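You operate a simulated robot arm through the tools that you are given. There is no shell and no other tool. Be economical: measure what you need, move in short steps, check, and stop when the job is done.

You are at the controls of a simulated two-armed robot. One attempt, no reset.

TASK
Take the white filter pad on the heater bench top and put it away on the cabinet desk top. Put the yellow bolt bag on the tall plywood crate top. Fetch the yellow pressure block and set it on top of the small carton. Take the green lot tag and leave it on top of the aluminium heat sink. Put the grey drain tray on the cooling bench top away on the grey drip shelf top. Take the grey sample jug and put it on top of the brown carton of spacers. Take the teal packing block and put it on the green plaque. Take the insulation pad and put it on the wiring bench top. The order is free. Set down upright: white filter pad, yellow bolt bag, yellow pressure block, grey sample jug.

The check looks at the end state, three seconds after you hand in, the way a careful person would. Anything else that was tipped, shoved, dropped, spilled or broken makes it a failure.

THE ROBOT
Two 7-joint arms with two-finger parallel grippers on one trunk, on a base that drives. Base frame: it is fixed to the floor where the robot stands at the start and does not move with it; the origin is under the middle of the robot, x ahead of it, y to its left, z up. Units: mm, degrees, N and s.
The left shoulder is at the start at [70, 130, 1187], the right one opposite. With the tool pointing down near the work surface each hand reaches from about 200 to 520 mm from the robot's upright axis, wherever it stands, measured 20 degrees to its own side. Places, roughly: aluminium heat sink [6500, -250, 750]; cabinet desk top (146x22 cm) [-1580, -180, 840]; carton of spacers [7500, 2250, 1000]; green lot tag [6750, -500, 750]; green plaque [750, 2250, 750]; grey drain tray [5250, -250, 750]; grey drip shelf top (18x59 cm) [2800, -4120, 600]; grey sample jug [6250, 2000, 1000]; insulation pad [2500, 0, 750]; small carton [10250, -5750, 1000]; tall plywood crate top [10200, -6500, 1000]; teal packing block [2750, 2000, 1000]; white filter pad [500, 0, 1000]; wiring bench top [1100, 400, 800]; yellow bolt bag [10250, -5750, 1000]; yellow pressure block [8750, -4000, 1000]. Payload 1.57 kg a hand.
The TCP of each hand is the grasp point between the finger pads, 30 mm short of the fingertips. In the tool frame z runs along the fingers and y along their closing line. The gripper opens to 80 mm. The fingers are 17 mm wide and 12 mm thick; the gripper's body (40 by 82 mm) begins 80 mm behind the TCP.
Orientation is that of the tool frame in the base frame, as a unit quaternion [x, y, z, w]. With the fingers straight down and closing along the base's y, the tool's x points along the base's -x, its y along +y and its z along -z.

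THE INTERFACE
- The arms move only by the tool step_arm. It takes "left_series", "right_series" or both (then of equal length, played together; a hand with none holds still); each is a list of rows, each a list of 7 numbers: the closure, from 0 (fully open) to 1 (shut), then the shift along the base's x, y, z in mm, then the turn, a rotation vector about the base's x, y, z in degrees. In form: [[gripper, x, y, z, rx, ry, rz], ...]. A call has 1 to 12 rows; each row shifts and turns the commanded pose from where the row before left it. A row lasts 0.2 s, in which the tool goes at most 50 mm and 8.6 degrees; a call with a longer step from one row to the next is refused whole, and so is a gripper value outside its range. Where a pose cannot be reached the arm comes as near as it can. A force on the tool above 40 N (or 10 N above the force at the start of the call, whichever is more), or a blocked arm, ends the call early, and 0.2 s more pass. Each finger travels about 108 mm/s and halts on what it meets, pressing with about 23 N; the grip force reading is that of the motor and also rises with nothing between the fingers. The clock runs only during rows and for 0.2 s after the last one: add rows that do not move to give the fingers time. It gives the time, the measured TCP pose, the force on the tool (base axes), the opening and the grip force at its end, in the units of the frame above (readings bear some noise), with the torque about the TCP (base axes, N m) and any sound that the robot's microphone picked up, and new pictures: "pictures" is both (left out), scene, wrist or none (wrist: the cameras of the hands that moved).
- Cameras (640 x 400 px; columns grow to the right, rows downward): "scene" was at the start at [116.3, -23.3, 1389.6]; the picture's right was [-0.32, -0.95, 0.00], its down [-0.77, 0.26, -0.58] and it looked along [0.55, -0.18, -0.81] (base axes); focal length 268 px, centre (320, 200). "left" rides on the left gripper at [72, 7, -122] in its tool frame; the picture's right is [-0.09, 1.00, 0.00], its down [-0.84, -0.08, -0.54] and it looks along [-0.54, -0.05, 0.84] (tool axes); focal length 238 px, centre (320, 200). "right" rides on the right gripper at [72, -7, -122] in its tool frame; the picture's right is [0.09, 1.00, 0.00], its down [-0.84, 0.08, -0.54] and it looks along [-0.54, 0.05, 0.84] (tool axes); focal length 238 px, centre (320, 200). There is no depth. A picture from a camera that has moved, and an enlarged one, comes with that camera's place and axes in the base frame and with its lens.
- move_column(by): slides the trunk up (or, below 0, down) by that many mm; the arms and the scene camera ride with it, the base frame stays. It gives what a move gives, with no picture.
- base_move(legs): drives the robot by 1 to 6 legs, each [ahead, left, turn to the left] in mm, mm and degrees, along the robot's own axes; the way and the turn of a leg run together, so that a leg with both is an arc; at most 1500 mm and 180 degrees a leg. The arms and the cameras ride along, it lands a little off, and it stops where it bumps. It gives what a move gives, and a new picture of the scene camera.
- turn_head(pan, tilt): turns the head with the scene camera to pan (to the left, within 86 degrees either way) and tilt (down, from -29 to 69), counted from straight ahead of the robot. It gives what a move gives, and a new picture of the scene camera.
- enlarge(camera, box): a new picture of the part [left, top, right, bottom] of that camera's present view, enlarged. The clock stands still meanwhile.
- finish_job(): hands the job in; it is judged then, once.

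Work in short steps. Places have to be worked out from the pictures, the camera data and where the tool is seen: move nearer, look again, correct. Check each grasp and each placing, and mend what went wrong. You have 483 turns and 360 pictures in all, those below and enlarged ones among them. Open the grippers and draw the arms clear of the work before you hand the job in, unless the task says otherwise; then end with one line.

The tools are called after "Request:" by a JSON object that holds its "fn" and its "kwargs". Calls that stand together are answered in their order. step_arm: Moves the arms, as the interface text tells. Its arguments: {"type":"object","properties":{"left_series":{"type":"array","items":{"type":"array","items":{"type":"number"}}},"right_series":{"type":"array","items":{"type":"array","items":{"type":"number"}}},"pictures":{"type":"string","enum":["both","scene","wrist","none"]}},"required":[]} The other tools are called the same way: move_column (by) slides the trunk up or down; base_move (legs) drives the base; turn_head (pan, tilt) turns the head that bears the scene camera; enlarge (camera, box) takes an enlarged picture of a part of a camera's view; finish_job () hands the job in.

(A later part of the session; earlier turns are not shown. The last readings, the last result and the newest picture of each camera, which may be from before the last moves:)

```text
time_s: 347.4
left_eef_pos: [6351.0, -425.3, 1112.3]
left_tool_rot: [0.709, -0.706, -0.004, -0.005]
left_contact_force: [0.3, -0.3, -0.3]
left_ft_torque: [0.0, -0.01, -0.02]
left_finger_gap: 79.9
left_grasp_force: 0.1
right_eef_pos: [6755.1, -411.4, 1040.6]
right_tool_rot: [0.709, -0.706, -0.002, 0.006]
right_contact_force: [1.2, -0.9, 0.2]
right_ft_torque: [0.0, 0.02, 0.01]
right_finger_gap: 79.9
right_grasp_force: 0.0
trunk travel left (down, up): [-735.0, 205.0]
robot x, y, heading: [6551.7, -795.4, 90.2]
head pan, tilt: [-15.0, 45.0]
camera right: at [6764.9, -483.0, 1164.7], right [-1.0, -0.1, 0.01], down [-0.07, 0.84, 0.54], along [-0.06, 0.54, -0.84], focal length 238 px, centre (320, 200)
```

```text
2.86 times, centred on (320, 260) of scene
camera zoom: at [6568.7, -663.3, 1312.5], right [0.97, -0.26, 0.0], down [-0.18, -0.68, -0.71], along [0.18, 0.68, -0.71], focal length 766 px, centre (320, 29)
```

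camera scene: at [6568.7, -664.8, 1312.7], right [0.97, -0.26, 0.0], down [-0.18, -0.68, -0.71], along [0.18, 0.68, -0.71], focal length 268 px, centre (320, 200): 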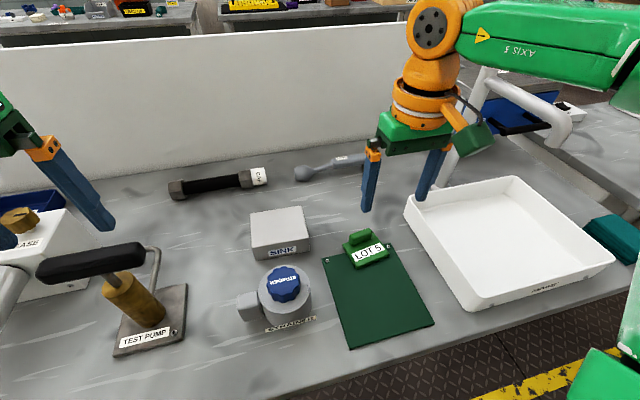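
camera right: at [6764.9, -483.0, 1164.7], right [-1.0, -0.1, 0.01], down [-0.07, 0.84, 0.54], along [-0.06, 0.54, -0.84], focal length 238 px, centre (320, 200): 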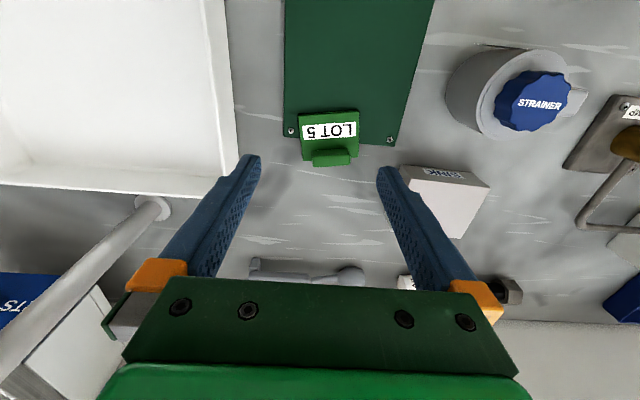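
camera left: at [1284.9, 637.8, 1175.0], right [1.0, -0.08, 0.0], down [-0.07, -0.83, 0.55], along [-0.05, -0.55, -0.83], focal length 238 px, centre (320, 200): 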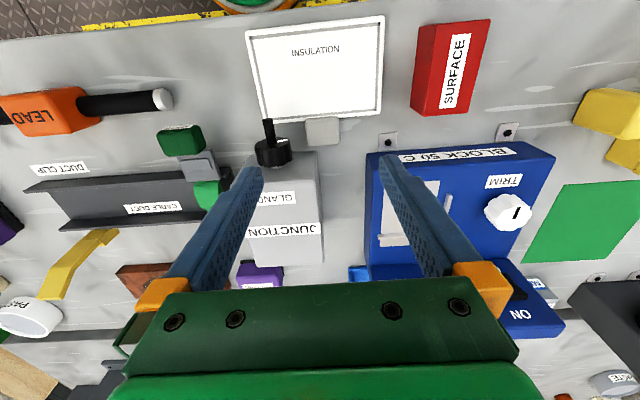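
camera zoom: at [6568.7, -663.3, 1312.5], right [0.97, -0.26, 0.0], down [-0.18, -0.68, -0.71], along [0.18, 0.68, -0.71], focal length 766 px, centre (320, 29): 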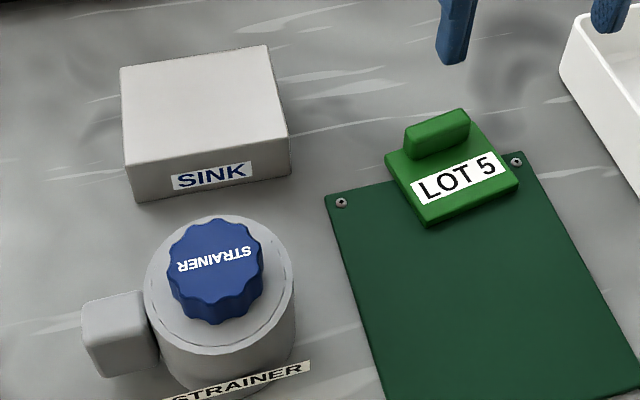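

The sink's top is ≈108×89 mm, centred at [6583, -309], z≈900. The tag ridge is at [6736, -367] above a thin plate. I'll move 30 mm closer and bring the hand over the ridge.

Request:
{"fn": "base_move", "kwargs": {"legs": [[35, 0, 0]]}}

Request:
{"fn": "step_arm", "kwargs": {"right_series": [[0, -9, 5, -40, 0, 0, 0], [0, -9, 5, -40, 0, 0, 0], [0, 0, 0, -15, 0, 0, 0], [0, 0, 0, 0, 0, 0, 0]], "pictures": "wrist"}}

```text
time_s: 348.2
left_eef_pos: [6350.8, -395.8, 1114.9]
left_tool_rot: [0.709, -0.705, -0.005, -0.007]
left_contact_force: [-0.4, 0.1, 0.4]
left_ft_torque: [0.05, 0.02, -0.05]
left_finger_gap: 80.0
left_grasp_force: 0.1
right_eef_pos: [6754.3, -381.8, 1042.9]
right_tool_rot: [0.708, -0.706, -0.003, 0.004]
right_contact_force: [0.4, -0.3, 0.2]
right_ft_torque: [0.06, 0.02, -0.03]
right_finger_gap: 80.1
right_grasp_force: 0.0
trunk travel left (down, up): [-735.0, 205.0]
robot x, y, heading: [6550.6, -755.3, 90.4]
head pan, tilt: [-15.0, 45.0]
camera scene: at [6568.4, -634.4, 1313.2], right [0.97, -0.26, 0.0], down [-0.18, -0.68, -0.71], along [0.18, 0.69, -0.7], focal length 268 px, centre (320, 200)
```

scene: 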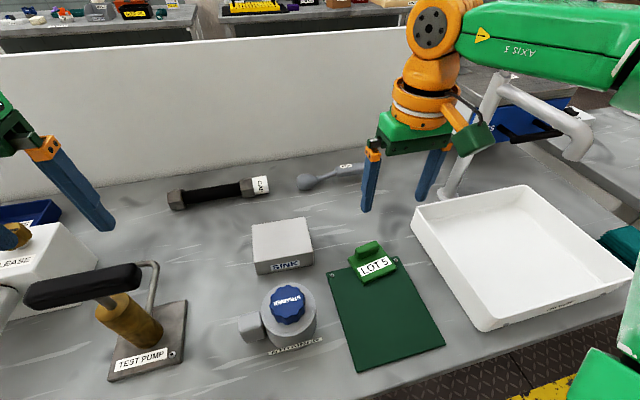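

```text
time_s: 349.2
left_eef_pos: [6351.3, -389.8, 1111.9]
left_tool_rot: [0.709, -0.705, -0.004, -0.005]
left_contact_force: [-0.5, 0.0, 1.0]
left_ft_torque: [0.03, 0.01, 0.03]
left_finger_gap: 79.9
left_grasp_force: 0.0
right_eef_pos: [6735.8, -367.2, 945.2]
right_tool_rot: [0.709, -0.705, -0.002, 0.005]
right_contact_force: [0.3, 0.3, 0.4]
right_ft_torque: [0.01, 0.01, -0.02]
right_finger_gap: 80.0
right_grasp_force: 0.0
trunk travel left (down, up): [-735.0, 205.0]
robot x, y, heading: [6549.4, -756.8, 90.1]
head pan, tilt: [-15.0, 45.0]
camera right: at [6745.0, -437.6, 1068.7], right [-1.0, -0.1, 0.01], down [-0.08, 0.84, 0.54], along [-0.06, 0.54, -0.84], focal length 238 px, centre (320, 200)
```

right: 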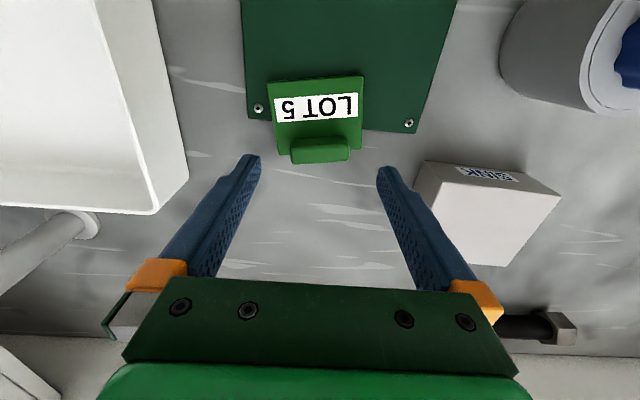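

It's aligned. I'll descend slowly until the tips are just above the tag plate.

Request:
{"fn": "step_arm", "kwargs": {"right_series": [[0, 1, -1, -20, 0, 0, 0], [0, 0, 0, -20, 0, 0, 0], [0, 0, 0, -4, 0, 0, 0], [0, 0, 0, 0, 0, 0, 0]], "pictures": "both"}}

```text
time_s: 350.2
left_eef_pos: [6351.2, -389.9, 1112.1]
left_tool_rot: [0.709, -0.705, -0.004, -0.005]
left_contact_force: [0.3, 0.2, -0.3]
left_ft_torque: [0.0, 0.04, 0.03]
left_finger_gap: 79.8
left_grasp_force: 0.0
right_eef_pos: [6739.5, -367.1, 901.3]
right_tool_rot: [0.709, -0.705, -0.002, 0.006]
right_contact_force: [0.5, 0.2, -0.1]
right_ft_torque: [-0.02, 0.03, 0.0]
right_finger_gap: 79.9
right_grasp_force: 0.0
trunk travel left (down, up): [-735.0, 205.0]
robot x, y, heading: [6547.3, -757.2, 90.2]
head pan, tilt: [-15.0, 45.0]
camera scene: at [6568.4, -628.0, 1312.5], right [0.97, -0.26, 0.0], down [-0.18, -0.68, -0.71], along [0.18, 0.68, -0.71], focal length 268 px, centre (320, 200)
camera right: at [6748.6, -439.0, 1025.0], right [-1.0, -0.1, 0.01], down [-0.08, 0.84, 0.54], along [-0.06, 0.54, -0.84], focal length 238 px, centre (320, 200)
```

scene: 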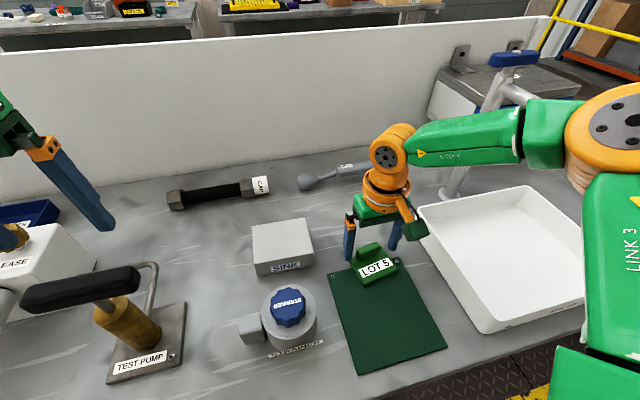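
right: 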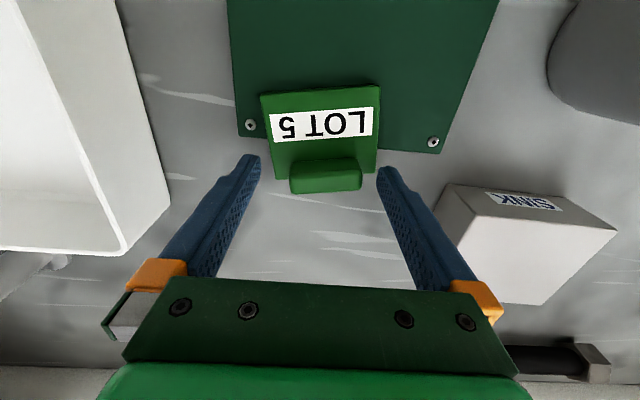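

The tips are at about the right height, so I'll close and check the gap.

Request:
{"fn": "step_arm", "kwargs": {"right_series": [[0.2, -1, 0, 0, 0, 0, 0], [0.5, 0, 0, 0, 0, 0, 0], [1, 0, 0, 0, 0, 0, 0], [1, 0, 0, 0, 0, 0, 0], [1, 0, 0, 0, 0, 0, 0]], "pictures": "wrist"}}

```text
time_s: 351.4
left_eef_pos: [6351.0, -389.6, 1111.3]
left_tool_rot: [0.709, -0.705, -0.004, -0.004]
left_contact_force: [0.5, -1.0, -0.4]
left_ft_torque: [-0.06, -0.03, 0.0]
left_finger_gap: 80.0
left_grasp_force: 0.0
right_eef_pos: [6737.9, -367.1, 900.8]
right_tool_rot: [0.709, -0.705, -0.002, 0.005]
right_contact_force: [1.0, 0.2, 1.1]
right_ft_torque: [0.01, -0.12, 0.05]
right_finger_gap: 48.1
right_grasp_force: 23.2
trunk travel left (down, up): [-735.0, 205.0]
robot x, y, heading: [6553.1, -755.9, 90.1]
head pan, tilt: [-15.0, 45.0]
camera right: at [6746.9, -438.1, 1025.0], right [-1.0, -0.1, 0.01], down [-0.08, 0.84, 0.54], along [-0.06, 0.54, -0.84], focal length 238 px, centre (320, 200)
```

right: 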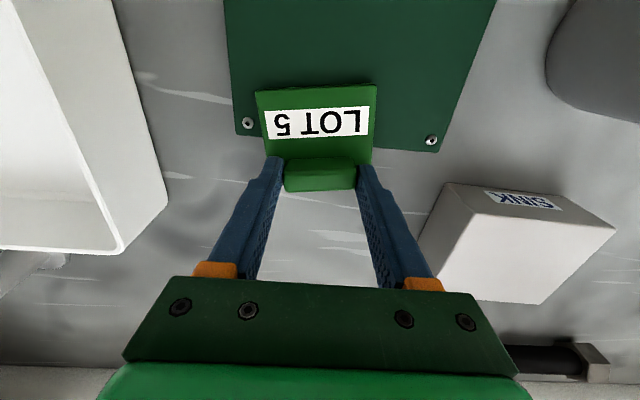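

It's gripping the 48 mm ridge. I'll lift gently and check it follows.

Request:
{"fn": "step_arm", "kwargs": {"right_series": [[1, 0, 0, 8, 0, 0, 0], [1, 0, 0, 20, 0, 0, 0], [1, 0, 0, 40, 0, 0, 0], [1, 0, 0, 40, 0, 0, 0], [1, 0, 0, 0, 0, 0, 0]], "pictures": "both"}}

```text
time_s: 352.6
left_eef_pos: [6351.1, -388.6, 1112.2]
left_tool_rot: [0.709, -0.705, -0.004, -0.004]
left_contact_force: [0.4, -0.4, -0.1]
left_ft_torque: [-0.02, -0.01, 0.0]
left_finger_gap: 80.0
left_grasp_force: 0.0
right_eef_pos: [6737.7, -367.0, 1009.6]
right_tool_rot: [0.709, -0.706, -0.002, 0.006]
right_contact_force: [-0.8, -0.1, -0.1]
right_ft_torque: [0.0, 0.0, 0.04]
right_finger_gap: 48.2
right_grasp_force: 22.8
trunk travel left (down, up): [-735.0, 205.0]
robot x, y, heading: [6548.8, -752.9, 90.2]
head pan, tilt: [-15.0, 45.0]
camera scene: at [6568.6, -627.7, 1312.4], right [0.97, -0.26, 0.0], down [-0.18, -0.68, -0.71], along [0.18, 0.68, -0.71], focal length 268 px, centre (320, 200)
camera right: at [6747.1, -438.1, 1133.3], right [-1.0, -0.1, 0.01], down [-0.08, 0.84, 0.54], along [-0.06, 0.54, -0.84], focal length 238 px, centre (320, 200)
```

scene: 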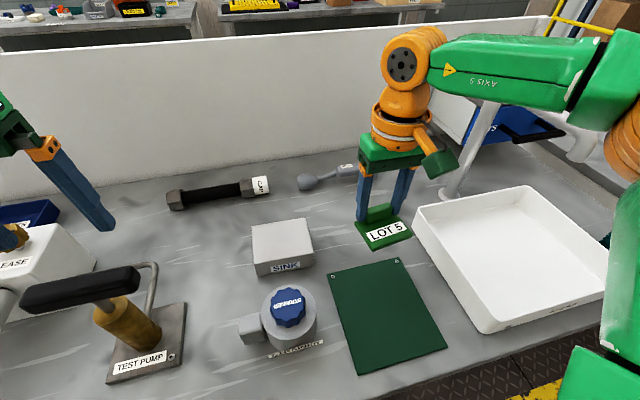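
right: 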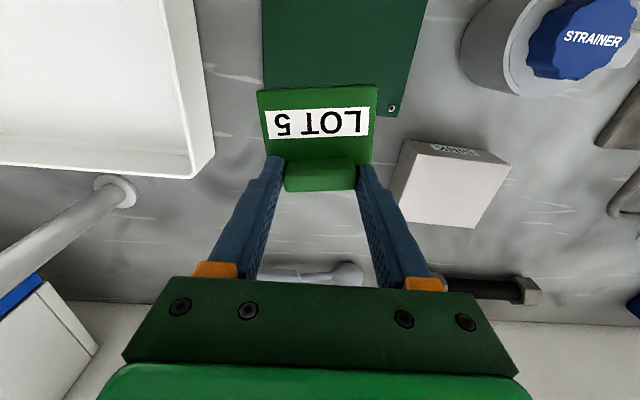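

The tag is held, with its base ≈50 mm below the TCP. I'll strafe left 155 mm so the hand is in front of the sink.

Request:
{"fn": "base_move", "kwargs": {"legs": [[0, 155, 0]]}}

Request:
{"fn": "step_arm", "kwargs": {"right_series": [[1, 0, 20, 0, 0, 0, 0], [1, 0, 20, 0, 0, 0, 0], [1, 0, 0, 0, 0, 0, 0]], "pictures": "both"}}

```text
time_s: 354.1
left_eef_pos: [6193.0, -391.1, 1112.0]
left_tool_rot: [0.709, -0.706, -0.004, -0.003]
left_contact_force: [-0.1, 0.2, -0.3]
left_ft_torque: [0.0, 0.02, -0.01]
left_finger_gap: 79.9
left_grasp_force: 0.1
right_eef_pos: [6579.9, -367.5, 1008.3]
right_tool_rot: [0.709, -0.705, -0.003, 0.006]
right_contact_force: [-0.3, -0.1, -0.1]
right_ft_torque: [-0.02, 0.01, 0.0]
right_finger_gap: 47.8
right_grasp_force: 23.3
trunk travel left (down, up): [-735.0, 205.0]
robot x, y, heading: [6391.2, -756.3, 90.2]
head pan, tilt: [-15.0, 45.0]
camera scene: at [6411.7, -628.5, 1312.4], right [0.97, -0.26, 0.0], down [-0.18, -0.68, -0.71], along [0.18, 0.68, -0.71], focal length 268 px, centre (320, 200)
```

scene: 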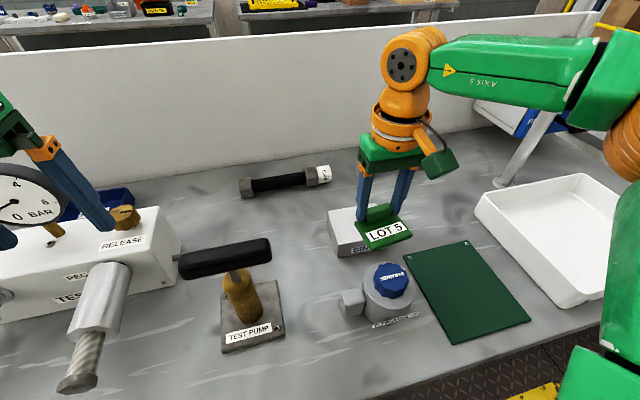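

```text
time_s: 354.9
left_eef_pos: [6191.1, -392.2, 1111.6]
left_tool_rot: [0.708, -0.706, -0.004, -0.005]
left_contact_force: [0.6, -0.2, -0.4]
left_ft_torque: [0.02, -0.01, -0.03]
left_finger_gap: 79.8
left_grasp_force: 0.1
right_eef_pos: [6579.4, -332.0, 1010.0]
right_tool_rot: [0.708, -0.706, -0.002, 0.005]
right_contact_force: [0.2, 0.5, -0.1]
right_ft_torque: [0.02, -0.03, -0.01]
right_finger_gap: 47.8
right_grasp_force: 23.1
right hand out of reach, approached as far as the arm can: row 2
trunk travel left (down, up): [-735.0, 205.0]
robot x, y, heading: [6390.2, -761.9, 90.1]
head pan, tilt: [-15.0, 45.0]
camera scene: at [6408.2, -629.4, 1312.6], right [0.97, -0.26, 0.0], down [-0.18, -0.68, -0.71], along [0.18, 0.68, -0.71], focal length 268 px, centre (320, 200)
camera right: at [6589.0, -404.0, 1133.5], right [-1.0, -0.1, 0.01], down [-0.07, 0.84, 0.54], along [-0.06, 0.54, -0.84], focal length 238 px, centre (320, 200)
```

scene: 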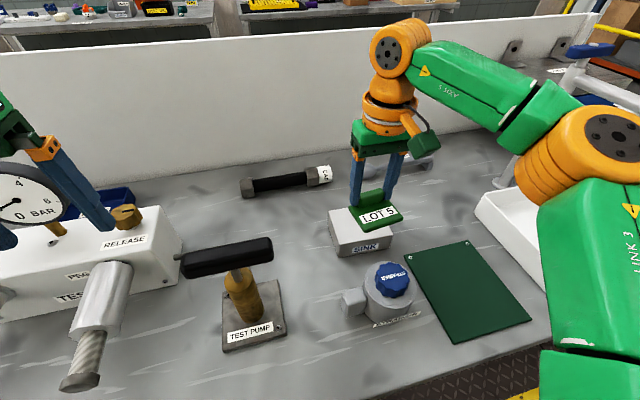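
right: 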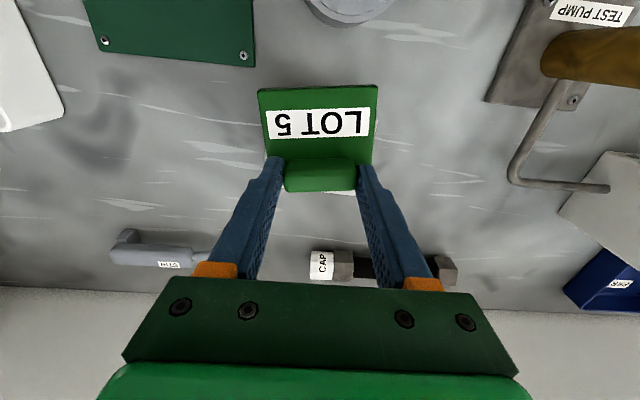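

I'm now ahead of the sink. I'll creep 28 mm closer with the base, keeping the hand at height, then check alignment.

Request:
{"fn": "base_move", "kwargs": {"legs": [[30, 0, 0]]}}

Request:
{"fn": "step_arm", "kwargs": {"right_series": [[1, 3, 8, -20, 0, 0, 0], [1, 0, 0, -12, 0, 0, 0], [1, 0, 0, 0, 0, 0, 0]], "pictures": "both"}}

```text
time_s: 355.7
left_eef_pos: [6191.9, -366.0, 1114.5]
left_tool_rot: [0.708, -0.706, -0.006, -0.005]
left_contact_force: [-0.1, -1.0, -0.1]
left_ft_torque: [0.07, 0.03, 0.01]
left_finger_gap: 79.9
left_grasp_force: 0.0
right_eef_pos: [6579.2, -305.6, 1011.3]
right_tool_rot: [0.709, -0.705, -0.005, 0.004]
right_contact_force: [-0.8, 0.2, -0.6]
right_ft_torque: [0.04, 0.02, -0.01]
right_finger_gap: 47.8
right_grasp_force: 23.3
trunk travel left (down, up): [-735.0, 205.0]
robot x, y, heading: [6391.5, -726.2, 90.3]
head pan, tilt: [-15.0, 45.0]
camera scene: at [6408.7, -603.8, 1313.1], right [0.97, -0.26, 0.0], down [-0.18, -0.68, -0.71], along [0.18, 0.69, -0.7], focal length 268 px, centre (320, 200)
```

scene: 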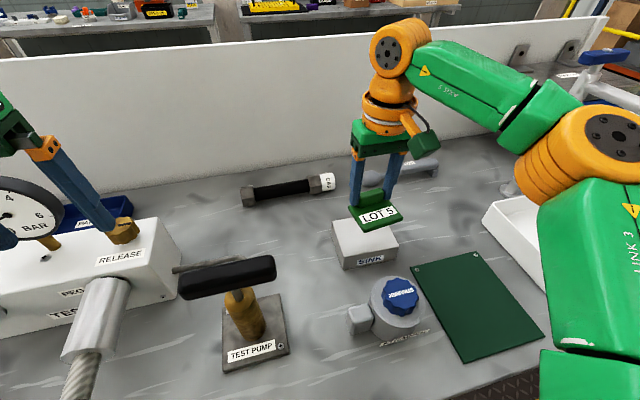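

```text
time_s: 356.5
left_eef_pos: [6190.8, -358.3, 1112.3]
left_tool_rot: [0.708, -0.706, -0.003, -0.004]
left_contact_force: [0.5, 0.1, 0.0]
left_ft_torque: [-0.01, -0.02, -0.01]
left_finger_gap: 80.1
left_grasp_force: 0.1
right_eef_pos: [6580.0, -294.2, 978.1]
right_tool_rot: [0.709, -0.705, -0.003, 0.005]
right_contact_force: [-0.5, 0.1, 0.0]
right_ft_torque: [-0.01, -0.01, -0.02]
right_finger_gap: 47.6
right_grasp_force: 22.9
trunk travel left (down, up): [-735.0, 205.0]
robot x, y, heading: [6388.5, -726.8, 90.4]
head pan, tilt: [-15.0, 45.0]
camera scene: at [6408.5, -597.4, 1312.4], right [0.97, -0.26, 0.0], down [-0.18, -0.68, -0.71], along [0.18, 0.68, -0.71], focal length 268 px, centre (320, 200)
camera right: at [6590.5, -365.8, 1101.5], right [-1.0, -0.1, 0.01], down [-0.07, 0.84, 0.54], along [-0.06, 0.54, -0.84], focal length 238 px, centre (320, 200)
```

scene: 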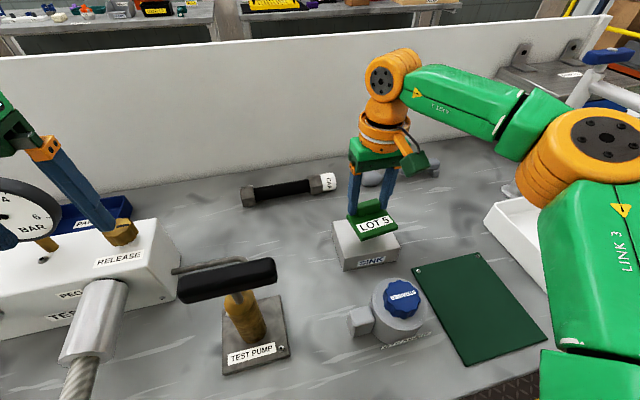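
right: 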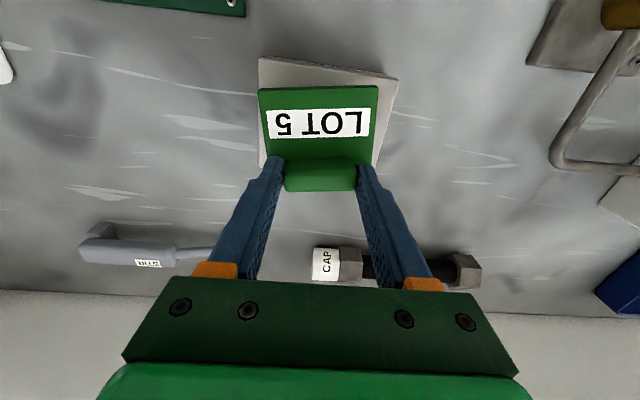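

The tag lies fully within the sink's outline. I'll lower to contact.

Request:
{"fn": "step_arm", "kwargs": {"right_series": [[1, 0, 0, -12, 0, 0, 0], [1, 0, 0, -6, 0, 0, 0], [1, 0, 0, -3, 0, 0, 0], [1, 0, 0, 0, 0, 0, 0]], "pictures": "none"}}

Request:
{"fn": "step_arm", "kwargs": {"right_series": [[1, 0, 0, -2, 0, 0, 0], [1, 0, 0, -2, 0, 0, 0], [1, 0, 0, 0, 0, 0, 0]], "pictures": "none"}}

```text
time_s: 357.5
left_eef_pos: [6191.5, -360.6, 1112.1]
left_tool_rot: [0.708, -0.706, -0.004, -0.005]
left_contact_force: [-0.2, -0.2, -0.4]
left_ft_torque: [-0.04, -0.03, 0.01]
left_finger_gap: 79.9
left_grasp_force: 0.0
right_eef_pos: [6581.7, -292.8, 956.6]
right_tool_rot: [0.709, -0.705, -0.003, 0.006]
right_contact_force: [-0.4, 0.1, -0.6]
right_ft_torque: [0.01, 0.01, -0.04]
right_finger_gap: 47.7
right_grasp_force: 22.8
trunk travel left (down, up): [-735.0, 205.0]
robot x, y, heading: [6389.3, -727.1, 90.2]
head pan, tilt: [-15.0, 45.0]
```

```text
time_s: 358.3
left_eef_pos: [6190.6, -359.8, 1112.5]
left_tool_rot: [0.709, -0.705, -0.003, -0.004]
left_contact_force: [-0.5, 0.0, 0.1]
left_ft_torque: [-0.01, 0.01, 0.02]
left_finger_gap: 79.9
left_grasp_force: 0.0
right_eef_pos: [6584.9, -293.2, 951.4]
right_tool_rot: [0.709, -0.706, -0.003, 0.005]
right_contact_force: [-0.4, -0.4, 0.1]
right_ft_torque: [-0.03, -0.01, -0.01]
right_finger_gap: 47.8
right_grasp_force: 22.8
trunk travel left (down, up): [-735.0, 205.0]
robot x, y, heading: [6388.5, -725.6, 90.3]
head pan, tilt: [-15.0, 45.0]
```

Request:
{"fn": "step_arm", "kwargs": {"right_series": [[1, 0, 0, -2, 0, 0, 0], [1, 0, 0, -2, 0, 0, 0], [1, 0, 0, 0, 0, 0, 0]], "pictures": "none"}}

Request:
{"fn": "step_arm", "kwargs": {"right_series": [[1, 0, 0, -2, 0, 0, 0], [1, 0, 0, 0, 0, 0, 0]], "pictures": "wrist"}}

```text
time_s: 359.1
left_eef_pos: [6190.0, -360.1, 1112.4]
left_tool_rot: [0.709, -0.705, -0.003, -0.004]
left_contact_force: [-0.4, -0.1, -0.2]
left_ft_torque: [0.01, 0.02, -0.02]
left_finger_gap: 80.1
left_grasp_force: 0.0
right_eef_pos: [6582.5, -292.4, 947.1]
right_tool_rot: [0.709, -0.705, -0.002, 0.005]
right_contact_force: [1.1, 0.1, -0.3]
right_ft_torque: [-0.05, 0.01, 0.01]
right_finger_gap: 47.7
right_grasp_force: 22.8
trunk travel left (down, up): [-735.0, 205.0]
robot x, y, heading: [6389.6, -728.1, 90.3]
head pan, tilt: [-15.0, 45.0]
```

```text
time_s: 359.7
left_eef_pos: [6190.8, -359.9, 1112.7]
left_tool_rot: [0.709, -0.706, -0.003, -0.004]
left_contact_force: [0.1, 1.0, 0.4]
left_ft_torque: [0.05, -0.02, -0.02]
left_finger_gap: 79.8
left_grasp_force: 0.0
right_eef_pos: [6583.2, -292.3, 946.4]
right_tool_rot: [0.709, -0.705, -0.003, 0.005]
right_contact_force: [0.0, 0.7, -0.3]
right_ft_torque: [-0.03, 0.02, -0.01]
right_finger_gap: 47.8
right_grasp_force: 22.7
trunk travel left (down, up): [-735.0, 205.0]
robot x, y, heading: [6384.1, -728.6, 90.2]
head pan, tilt: [-15.0, 45.0]
camera right: at [6592.6, -364.1, 1069.5], right [-1.0, -0.1, 0.01], down [-0.07, 0.84, 0.54], along [-0.06, 0.54, -0.84], focal length 238 px, centre (320, 200)
```

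right: 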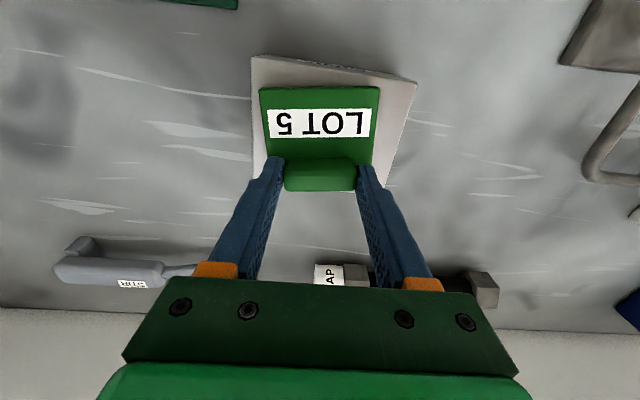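

No contact yet, so I'll continue down in small steps.

Request:
{"fn": "step_arm", "kwargs": {"right_series": [[1, 0, 0, -3, 0, 0, 0], [1, 0, 0, -2, 0, 0, 0], [1, 0, 0, 0, 0, 0, 0]], "pictures": "none"}}

Request:
{"fn": "step_arm", "kwargs": {"right_series": [[1, 0, 0, -2, 0, 0, 0], [1, 0, 0, -2, 0, 0, 0], [1, 0, 0, 0, 0, 0, 0]], "pictures": "none"}}

```text
time_s: 360.5
left_eef_pos: [6189.9, -360.9, 1112.4]
left_tool_rot: [0.709, -0.706, -0.004, -0.004]
left_contact_force: [0.1, 0.2, -0.1]
left_ft_torque: [0.03, -0.02, 0.03]
left_finger_gap: 79.7
left_grasp_force: 0.1
right_eef_pos: [6583.1, -293.2, 941.6]
right_tool_rot: [0.709, -0.705, -0.003, 0.005]
right_contact_force: [0.1, 0.3, -0.1]
right_ft_torque: [0.0, 0.02, -0.01]
right_finger_gap: 47.6
right_grasp_force: 22.7
trunk travel left (down, up): [-735.0, 205.0]
robot x, y, heading: [6388.9, -727.5, 90.5]
head pan, tilt: [-15.0, 45.0]
```

```text
time_s: 361.3
left_eef_pos: [6191.1, -361.1, 1113.7]
left_tool_rot: [0.709, -0.705, -0.005, -0.005]
left_contact_force: [1.3, -0.1, 0.5]
left_ft_torque: [-0.02, 0.01, 0.02]
left_finger_gap: 79.8
left_grasp_force: 0.0
right_eef_pos: [6582.2, -294.9, 939.6]
right_tool_rot: [0.709, -0.706, -0.004, 0.005]
right_contact_force: [3.2, 5.9, 17.8]
right_ft_torque: [0.14, -0.45, 0.16]
right_finger_gap: 47.8
right_grasp_force: 22.7
trunk travel left (down, up): [-735.0, 205.0]
robot x, y, heading: [6392.5, -726.1, 89.8]
head pan, tilt: [-15.0, 45.0]
```

It has contact (18 N). I'll release and rise.

Request:
{"fn": "step_arm", "kwargs": {"right_series": [[0.9, 0, 0, 1, 0, 0, 0], [0.3, 0, 0, 0, 0, 0, 0], [0.2, 0, 0, 0, 0, 0, 0], [0.2, 0, 0, 15, 0, 0, 0], [0.2, 0, 0, 30, 0, 0, 0], [0.2, 0, 0, 40, 0, 0, 0], [0.2, 0, -30, 30, 0, 0, 0]], "pictures": "both"}}

```text
time_s: 362.9
left_eef_pos: [6190.9, -362.1, 1112.9]
left_tool_rot: [0.709, -0.705, -0.005, -0.006]
left_contact_force: [-0.1, -0.9, 0.2]
left_ft_torque: [0.01, -0.01, -0.01]
left_finger_gap: 80.2
left_grasp_force: 0.1
right_eef_pos: [6584.4, -333.9, 1050.3]
right_tool_rot: [0.709, -0.705, -0.004, 0.005]
right_contact_force: [0.1, 0.7, 0.4]
right_ft_torque: [0.08, -0.01, -0.02]
right_finger_gap: 63.8
right_grasp_force: 0.1
right hand out of reach, approached as far as the arm can: row 6
trunk travel left (down, up): [-735.0, 205.0]
robot x, y, heading: [6384.9, -725.8, 90.1]
head pan, tilt: [-15.0, 45.0]
camera scene: at [6408.5, -600.7, 1312.7], right [0.97, -0.26, 0.0], down [-0.18, -0.68, -0.71], along [0.18, 0.69, -0.71], focal length 268 px, centre (320, 200)
camera right: at [6593.7, -406.2, 1174.7], right [-1.0, -0.1, 0.01], down [-0.07, 0.84, 0.54], along [-0.06, 0.54, -0.84], focal length 238 px, centre (320, 200)
```

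scene: 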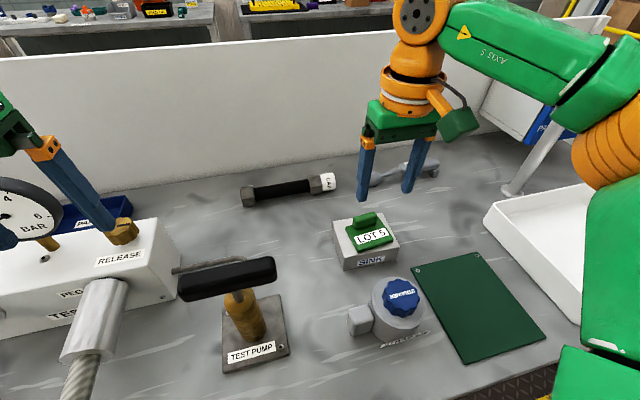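
right: 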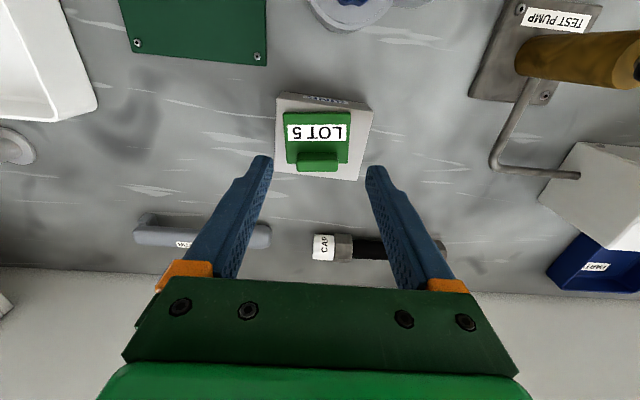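

The tag rests on the heat sink. Next is the grey drain tray near [5250, -250]. I'll back off and strafe left along the aisle.

Request:
{"fn": "base_move", "kwargs": {"legs": [[-450, 0, 0], [0, 1250, 0]]}}

Request:
{"fn": "turn_head", "kwargs": {"pan": 0, "tilt": 28}}

```text
time_s: 371.6
left_eef_pos: [4923.9, -803.4, 1113.7]
left_tool_rot: [0.707, -0.707, -0.003, -0.004]
left_contact_force: [0.1, -0.4, -0.3]
left_ft_torque: [0.01, 0.03, -0.04]
left_finger_gap: 79.9
left_grasp_force: 0.1
right_eef_pos: [5317.8, -778.1, 1049.7]
right_tool_rot: [0.707, -0.707, -0.004, 0.005]
right_contact_force: [0.3, -0.8, -0.1]
right_ft_torque: [0.02, 0.0, -0.01]
right_finger_gap: 64.1
right_grasp_force: 0.1
trunk travel left (down, up): [-735.0, 205.0]
robot x, y, heading: [5119.5, -1171.0, 90.4]
head pan, tilt: [-15.0, 45.0]
camera scene: at [5140.9, -1042.9, 1312.5], right [0.97, -0.26, 0.0], down [-0.18, -0.68, -0.71], along [0.18, 0.68, -0.71], focal length 268 px, centre (320, 200)
```

scene: 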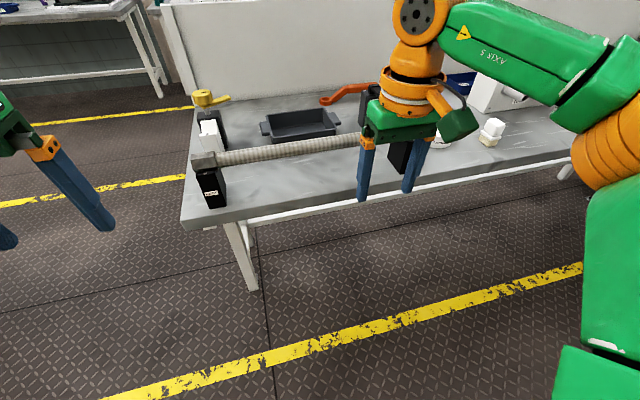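

```text
time_s: 372.4
left_eef_pos: [4922.8, -803.5, 1111.6]
left_tool_rot: [0.707, -0.707, -0.004, -0.004]
left_contact_force: [0.0, 0.1, -0.4]
left_ft_torque: [-0.01, -0.03, -0.01]
left_finger_gap: 80.2
left_grasp_force: 0.0
right_eef_pos: [5317.0, -777.6, 1049.7]
right_tool_rot: [-0.707, 0.707, 0.003, -0.006]
right_contact_force: [-0.4, 0.0, -0.6]
right_ft_torque: [0.0, -0.02, 0.05]
right_finger_gap: 64.2
right_grasp_force: 0.1
trunk travel left (down, up): [-735.0, 205.0]
robot x, y, heading: [5122.5, -1169.4, 90.2]
head pan, tilt: [0.0, 28.0]
camera scene: at [5119.3, -1030.3, 1338.2], right [1.0, 0.0, 0.0], down [0.0, -0.47, -0.88], along [0.0, 0.88, -0.47], focal length 268 px, centre (320, 200)
```

scene: 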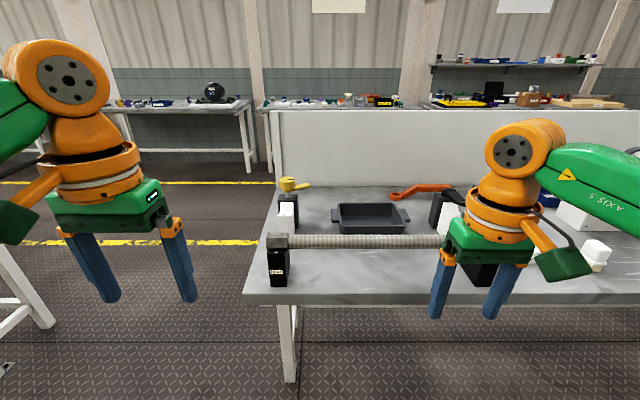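

The tray is behind a hose resting on stands. I'll zoom in on it.

Request:
{"fn": "enlarge", "kwargs": {"camera": "scene", "box": [240, 160, 480, 310]}}

```text
2.67 times, centred on (360, 235) of scene
camera zoom: at [5119.3, -1030.3, 1338.2], right [1.0, 0.0, 0.0], down [0.0, -0.47, -0.88], along [0.0, 0.88, -0.47], focal length 715 px, centre (213, 107)
```

zoom: 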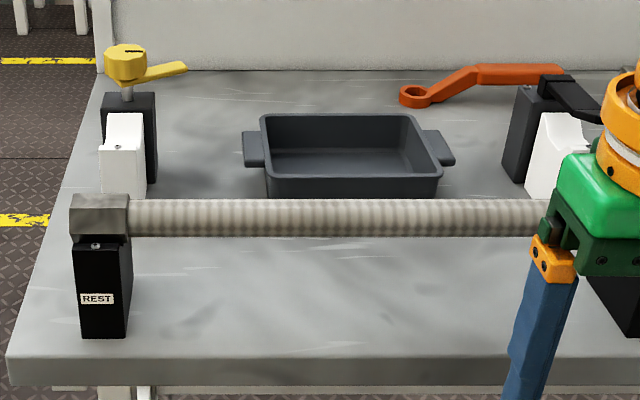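

The tray has end handles, and the best one-hand grip is pinching the middle of its front wall. I'll rotate the right gripper 90° in free air so it closes along y.

Request:
{"fn": "step_arm", "kwargs": {"right_series": [[0.2, 0, 0, 0, 0, 0, -8.5], [0.2, 0, 0, 0, 0, 0, -8.5], [0.2, 0, 0, 0, 0, 0, -8.5], [0.2, 0, 0, 0, 0, 0, -8.5], [0.2, 0, 0, 0, 0, 0, -8.5], [0.2, 0, 0, 0, 0, 0, -8.5], [0.2, 0, 0, 0, 0, 0, -8.5], [0.2, 0, 0, 0, 0, 0, -8.5], [0.2, 0, 0, 0, 0, 0, -8.5], [0.2, 0, 0, 0, 0, 0, -8.5], [0.2, 0, 0, 0, 0, 0, -5], [0.2, 0, 0, 0, 0, 0, 0]], "pictures": "none"}}

Request:
{"fn": "move_column", "kwargs": {"by": -40}}

```text
time_s: 375.0
left_eef_pos: [4924.8, -803.8, 1112.2]
left_tool_rot: [-0.707, 0.707, 0.003, 0.005]
left_contact_force: [0.6, 0.0, -0.6]
left_ft_torque: [-0.02, -0.02, 0.02]
left_finger_gap: 80.1
left_grasp_force: 0.0
right_eef_pos: [5318.3, -777.5, 1049.8]
right_tool_rot: [0.001, 1.0, 0.005, -0.002]
right_contact_force: [0.6, -0.2, 0.2]
right_ft_torque: [0.0, 0.0, 0.02]
right_finger_gap: 64.0
right_grasp_force: 0.0
trunk travel left (down, up): [-735.0, 205.0]
robot x, y, heading: [5123.2, -1173.0, 89.8]
head pan, tilt: [0.0, 28.0]
```

```text
time_s: 375.8
left_eef_pos: [4923.4, -803.9, 1072.4]
left_tool_rot: [-0.707, 0.707, 0.004, 0.004]
left_contact_force: [-0.6, 0.2, -0.8]
left_ft_torque: [0.0, -0.02, 0.0]
left_finger_gap: 79.9
left_grasp_force: 0.1
right_eef_pos: [5317.4, -778.4, 1009.1]
right_tool_rot: [0.0, 1.0, 0.006, -0.002]
right_contact_force: [-0.1, 0.6, 0.2]
right_ft_torque: [-0.01, -0.01, 0.01]
right_finger_gap: 63.8
right_grasp_force: 0.1
trunk travel left (down, up): [-695.0, 245.0]
robot x, y, heading: [5120.6, -1172.8, 89.7]
head pan, tilt: [0.0, 28.0]
```

The rotation is done. I'll raise the hand above the hose, then drive in.

Request:
{"fn": "step_arm", "kwargs": {"right_series": [[0, 0, 0, 40, 0, 0, 0], [0, 0, 0, 30, 0, 0, 0], [0, 0, 0, 0, 0, 0, 0]], "pictures": "none"}}

Request:
{"fn": "turn_head", "kwargs": {"pan": -20, "tilt": 42}}

```text
time_s: 376.6
left_eef_pos: [4924.4, -803.9, 1071.6]
left_tool_rot: [-0.707, 0.707, 0.003, 0.004]
left_contact_force: [0.3, 0.4, 0.0]
left_ft_torque: [0.0, 0.01, 0.03]
left_finger_gap: 79.9
left_grasp_force: 0.1
right_eef_pos: [5322.6, -791.8, 1069.8]
right_tool_rot: [0.0, 1.0, 0.007, -0.002]
right_contact_force: [0.9, 0.0, -0.3]
right_ft_torque: [-0.01, -0.01, -0.02]
right_finger_gap: 80.2
right_grasp_force: 0.1
right hand out of reach, approached as far as the arm can: row 2
trunk travel left (down, up): [-695.0, 245.0]
robot x, y, heading: [5121.0, -1171.7, 90.0]
head pan, tilt: [0.0, 28.0]
```

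```text
time_s: 377.4
left_eef_pos: [4922.9, -804.4, 1072.7]
left_tool_rot: [0.707, -0.707, -0.003, -0.004]
left_contact_force: [0.0, -1.3, -0.2]
left_ft_torque: [0.04, 0.0, -0.01]
left_finger_gap: 80.1
left_grasp_force: 0.0
right_eef_pos: [5321.5, -791.9, 1070.3]
right_tool_rot: [0.0, 1.0, 0.007, -0.002]
right_contact_force: [0.8, 0.4, 0.0]
right_ft_torque: [0.01, 0.0, -0.02]
right_finger_gap: 80.0
right_grasp_force: 0.0
trunk travel left (down, up): [-695.0, 245.0]
robot x, y, heading: [5120.4, -1171.4, 90.1]
head pan, tilt: [-20.0, 42.0]
camera scene: at [5147.8, -1042.9, 1276.8], right [0.94, -0.34, 0.0], down [-0.23, -0.63, -0.74], along [0.25, 0.7, -0.67], focal length 268 px, centre (320, 200)
```

scene: 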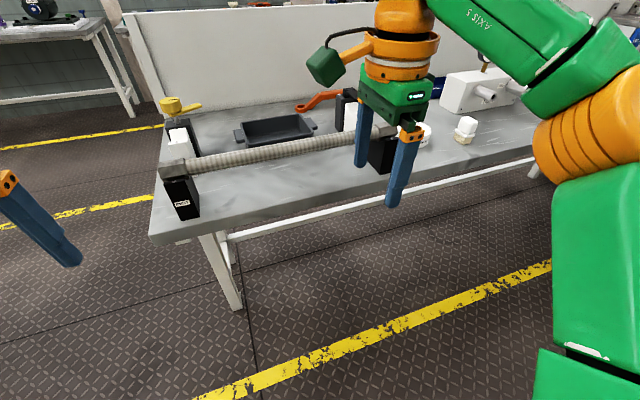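

It's clear of the hose height. I'll drive in: left 40, ahead 400.

Request:
{"fn": "base_move", "kwargs": {"legs": [[0, 40, 0], [400, 0, 0]]}}

Request:
{"fn": "step_arm", "kwargs": {"right_series": [[0, 0, 0, 0, 0, 0, 0]], "pictures": "wrist"}}

```text
time_s: 380.4
left_eef_pos: [4881.7, -410.6, 1072.0]
left_tool_rot: [0.708, -0.706, -0.004, -0.005]
left_contact_force: [-0.9, -0.6, -0.2]
left_ft_torque: [0.02, 0.0, 0.0]
left_finger_gap: 80.1
left_grasp_force: 0.0
right_eef_pos: [5280.4, -396.8, 1070.1]
right_tool_rot: [-0.001, 1.0, 0.008, -0.001]
right_contact_force: [-0.6, 0.3, -0.5]
right_ft_torque: [0.0, 0.0, -0.01]
right_finger_gap: 79.8
right_grasp_force: 0.0
trunk travel left (down, up): [-695.0, 245.0]
robot x, y, heading: [5077.3, -777.3, 90.1]
head pan, tilt: [-20.0, 42.0]
camera scene: at [5106.9, -649.0, 1276.9], right [0.94, -0.34, 0.0], down [-0.23, -0.63, -0.74], along [0.25, 0.7, -0.67], focal length 268 px, centre (320, 200)
```

scene: 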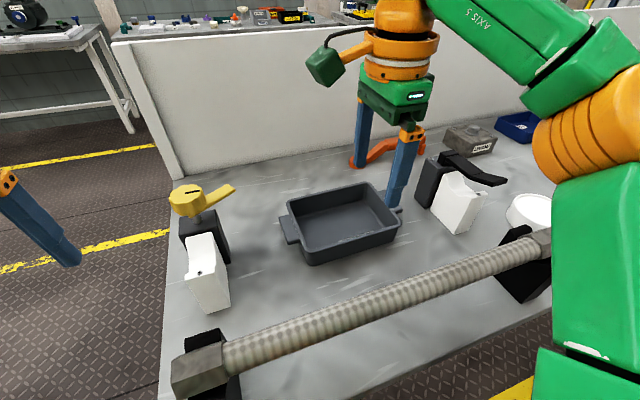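

```text
time_s: 380.8
left_eef_pos: [4882.7, -410.9, 1072.3]
left_tool_rot: [0.708, -0.707, -0.004, -0.005]
left_contact_force: [-0.1, -0.3, 0.0]
left_ft_torque: [-0.01, -0.02, 0.0]
left_finger_gap: 80.1
left_grasp_force: 0.1
right_eef_pos: [5281.5, -397.0, 1071.6]
right_tool_rot: [0.0, 1.0, 0.008, -0.001]
right_contact_force: [0.2, -0.3, -0.2]
right_ft_torque: [0.02, -0.04, -0.03]
right_finger_gap: 79.9
right_grasp_force: 0.1
trunk travel left (down, up): [-695.0, 245.0]
robot x, y, heading: [5079.8, -777.2, 90.0]
head pan, tilt: [-20.0, 42.0]
camera right: at [5210.6, -405.8, 1194.5], right [-0.09, 1.0, 0.01], down [0.84, 0.07, 0.54], along [0.54, 0.06, -0.84], focal length 238 px, centre (320, 200)
```

right: 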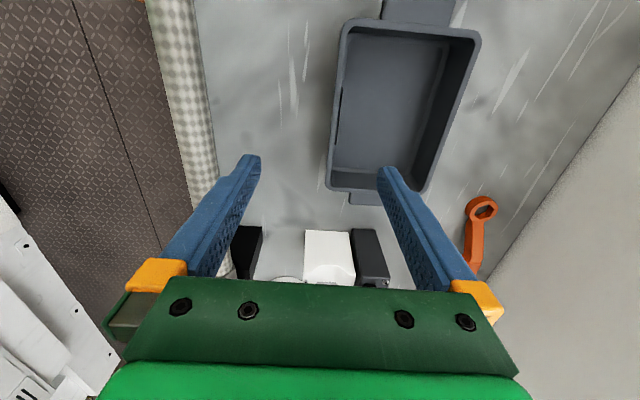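

The tray rim spans x 5186–5382 and y -377…-233, so the front wall is at y≈-375. I'll centre the hand over the wall middle [5284, -373] and descend partway.

Request:
{"fn": "step_arm", "kwargs": {"right_series": [[0, 2, 12, -30, 0, 0, 0], [0, 1, 12, -40, 0, 0, 0], [0, 0, 0, -40, 0, 0, 0], [0, 0, 0, 0, 0, 0, 0]], "pictures": "both"}}

```text
time_s: 381.8
left_eef_pos: [4880.7, -409.2, 1072.4]
left_tool_rot: [0.708, -0.706, -0.004, -0.005]
left_contact_force: [0.0, -0.2, 0.4]
left_ft_torque: [-0.01, 0.02, 0.01]
left_finger_gap: 80.0
left_grasp_force: 0.1
right_eef_pos: [5284.3, -375.4, 960.7]
right_tool_rot: [-0.001, 1.0, 0.007, -0.002]
right_contact_force: [-0.3, -0.1, 0.7]
right_ft_torque: [0.01, -0.04, 0.0]
right_finger_gap: 79.9
right_grasp_force: 0.0
trunk travel left (down, up): [-695.0, 245.0]
robot x, y, heading: [5081.1, -777.1, 90.0]
head pan, tilt: [-20.0, 42.0]
camera scene: at [5106.8, -647.9, 1276.8], right [0.94, -0.34, 0.0], down [-0.23, -0.63, -0.74], along [0.25, 0.7, -0.67], focal length 268 px, centre (320, 200)
camera right: at [5213.9, -382.9, 1084.0], right [-0.09, 1.0, 0.01], down [0.84, 0.07, 0.54], along [0.54, 0.06, -0.84], focal length 238 px, centre (320, 200)
```

scene: 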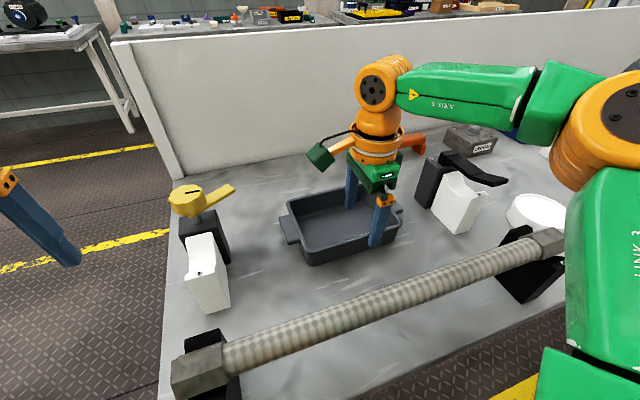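
right: 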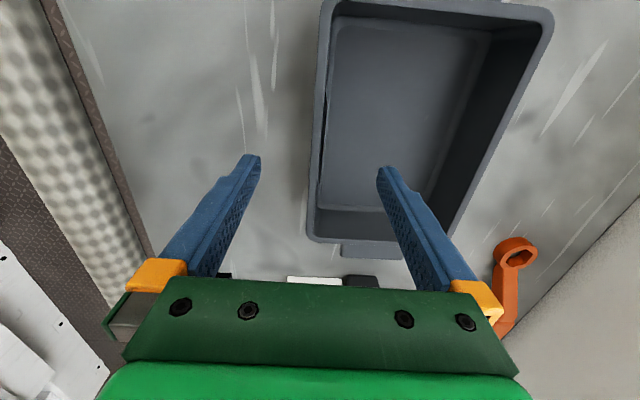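

The wall is centred between the fingers. I'll descend so the tips straddle it.

Request:
{"fn": "step_arm", "kwargs": {"right_series": [[0, 0, 2, -25, 0, 0, 0], [0, 0, 0, -20, 0, 0, 0], [0, 0, 0, -12, 0, 0, 0], [0, 0, 0, 0, 0, 0, 0]], "pictures": "both"}}

```text
time_s: 382.8
left_eef_pos: [4882.0, -410.9, 1072.2]
left_tool_rot: [0.708, -0.706, -0.003, -0.005]
left_contact_force: [0.7, 0.5, -0.2]
left_ft_torque: [0.0, -0.01, 0.01]
left_finger_gap: 80.0
left_grasp_force: 0.0
right_eef_pos: [5282.8, -371.3, 903.3]
right_tool_rot: [-0.001, 1.0, 0.007, -0.002]
right_contact_force: [0.6, 0.2, 0.6]
right_ft_torque: [0.04, -0.01, 0.03]
right_finger_gap: 80.2
right_grasp_force: 0.1
trunk travel left (down, up): [-695.0, 245.0]
robot x, y, heading: [5082.8, -774.9, 90.0]
head pan, tilt: [-20.0, 42.0]
camera scene: at [5106.9, -647.8, 1276.8], right [0.94, -0.34, 0.0], down [-0.23, -0.63, -0.74], along [0.25, 0.7, -0.67], focal length 268 px, centre (320, 200)
camera right: at [5212.7, -379.6, 1026.9], right [-0.09, 1.0, 0.01], down [0.84, 0.07, 0.54], along [0.54, 0.06, -0.84], focal length 238 px, centre (320, 200)
```

scene: 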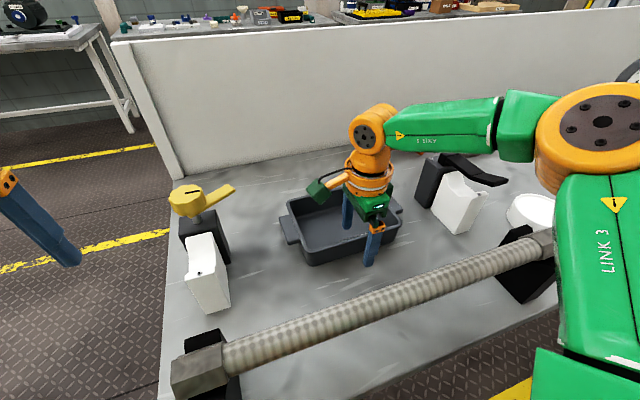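
right: 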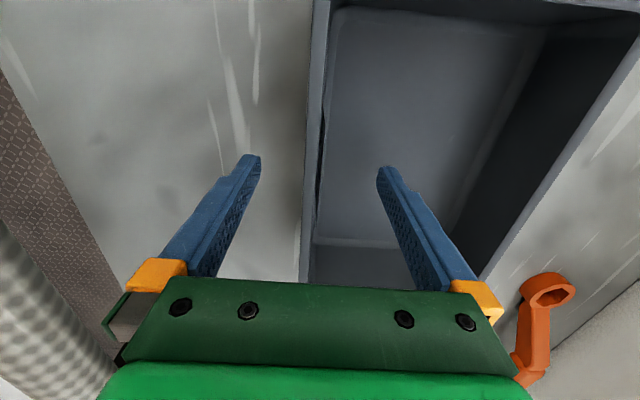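

The wall is between the fingers. I'll go 5 mm lower, then close.

Request:
{"fn": "step_arm", "kwargs": {"right_series": [[0, 0, -2, -5, 0, 0, 0], [0.4, 0, 0, 0, 0, 0, 0], [0.7, 0, 0, 0, 0, 0, 0], [1, 0, 0, 0, 0, 0, 0], [1, 0, 0, 0, 0, 0, 0], [1, 0, 0, 0, 0, 0, 0]], "pictures": "wrist"}}

```text
time_s: 384.2
left_eef_pos: [4880.7, -410.3, 1071.5]
left_tool_rot: [0.708, -0.706, -0.003, -0.005]
left_contact_force: [-0.9, -0.7, 0.2]
left_ft_torque: [-0.01, 0.0, -0.01]
left_finger_gap: 80.3
left_grasp_force: 0.1
right_eef_pos: [5281.4, -372.5, 899.1]
right_tool_rot: [-0.001, 1.0, 0.008, -0.001]
right_contact_force: [-0.9, 2.2, 4.7]
right_ft_torque: [0.83, 0.09, 0.09]
right_finger_gap: 4.1
right_grasp_force: 23.0
trunk travel left (down, up): [-695.0, 245.0]
robot x, y, heading: [5081.8, -776.5, 90.2]
head pan, tilt: [-20.0, 42.0]
camera right: at [5212.4, -381.6, 1022.8], right [-0.09, 1.0, 0.02], down [0.84, 0.07, 0.54], along [0.54, 0.06, -0.84], focal length 238 px, centre (320, 200)
```

right: 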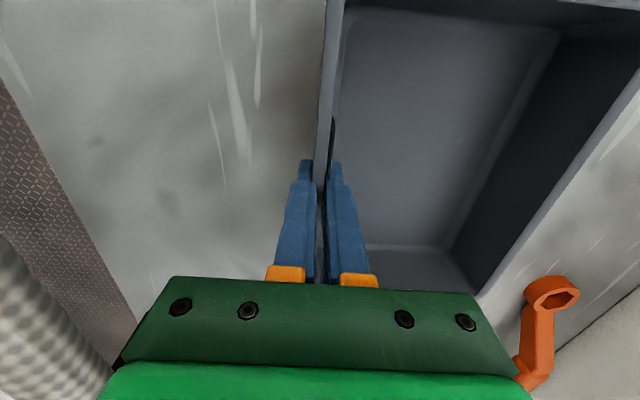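

It's gripping the 4 mm wall. I'll lift gently.

Request:
{"fn": "step_arm", "kwargs": {"right_series": [[1, 0, 0, 6, 0, 0, 0], [1, 0, 0, 12, 0, 0, 0], [1, 0, 0, 20, 0, 0, 0], [1, 0, 0, 0, 0, 0, 0]], "pictures": "both"}}

```text
time_s: 385.2
left_eef_pos: [4882.8, -408.5, 1072.3]
left_tool_rot: [0.708, -0.706, -0.002, -0.004]
left_contact_force: [0.5, 0.5, 0.1]
left_ft_torque: [0.0, 0.02, -0.01]
left_finger_gap: 80.1
left_grasp_force: 0.1
right_eef_pos: [5282.4, -371.3, 937.4]
right_tool_rot: [-0.001, 1.0, 0.007, -0.002]
right_contact_force: [0.0, -0.5, -1.5]
right_ft_torque: [-0.1, -0.04, 0.0]
right_finger_gap: 3.3
right_grasp_force: 23.1
trunk travel left (down, up): [-695.0, 245.0]
robot x, y, heading: [5081.1, -777.3, 90.0]
head pan, tilt: [-20.0, 42.0]
camera scene: at [5107.3, -647.1, 1276.7], right [0.94, -0.34, 0.0], down [-0.23, -0.63, -0.74], along [0.25, 0.7, -0.67], focal length 268 px, centre (320, 200)
camera right: at [5212.2, -379.3, 1061.4], right [-0.09, 1.0, 0.01], down [0.84, 0.07, 0.54], along [0.54, 0.06, -0.84], focal length 238 px, centre (320, 200)
```

scene: 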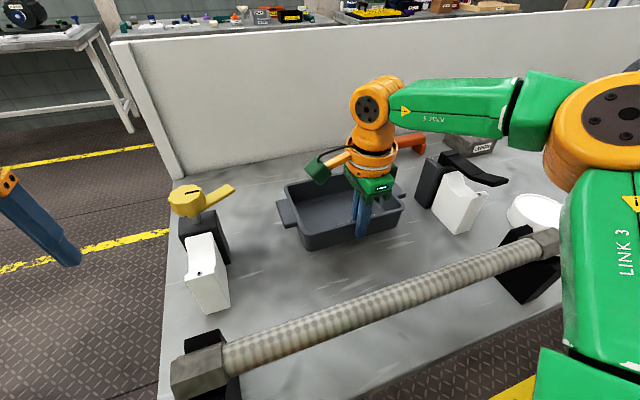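
right: 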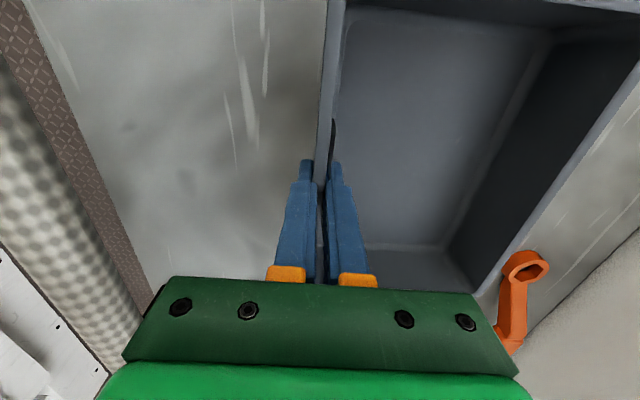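

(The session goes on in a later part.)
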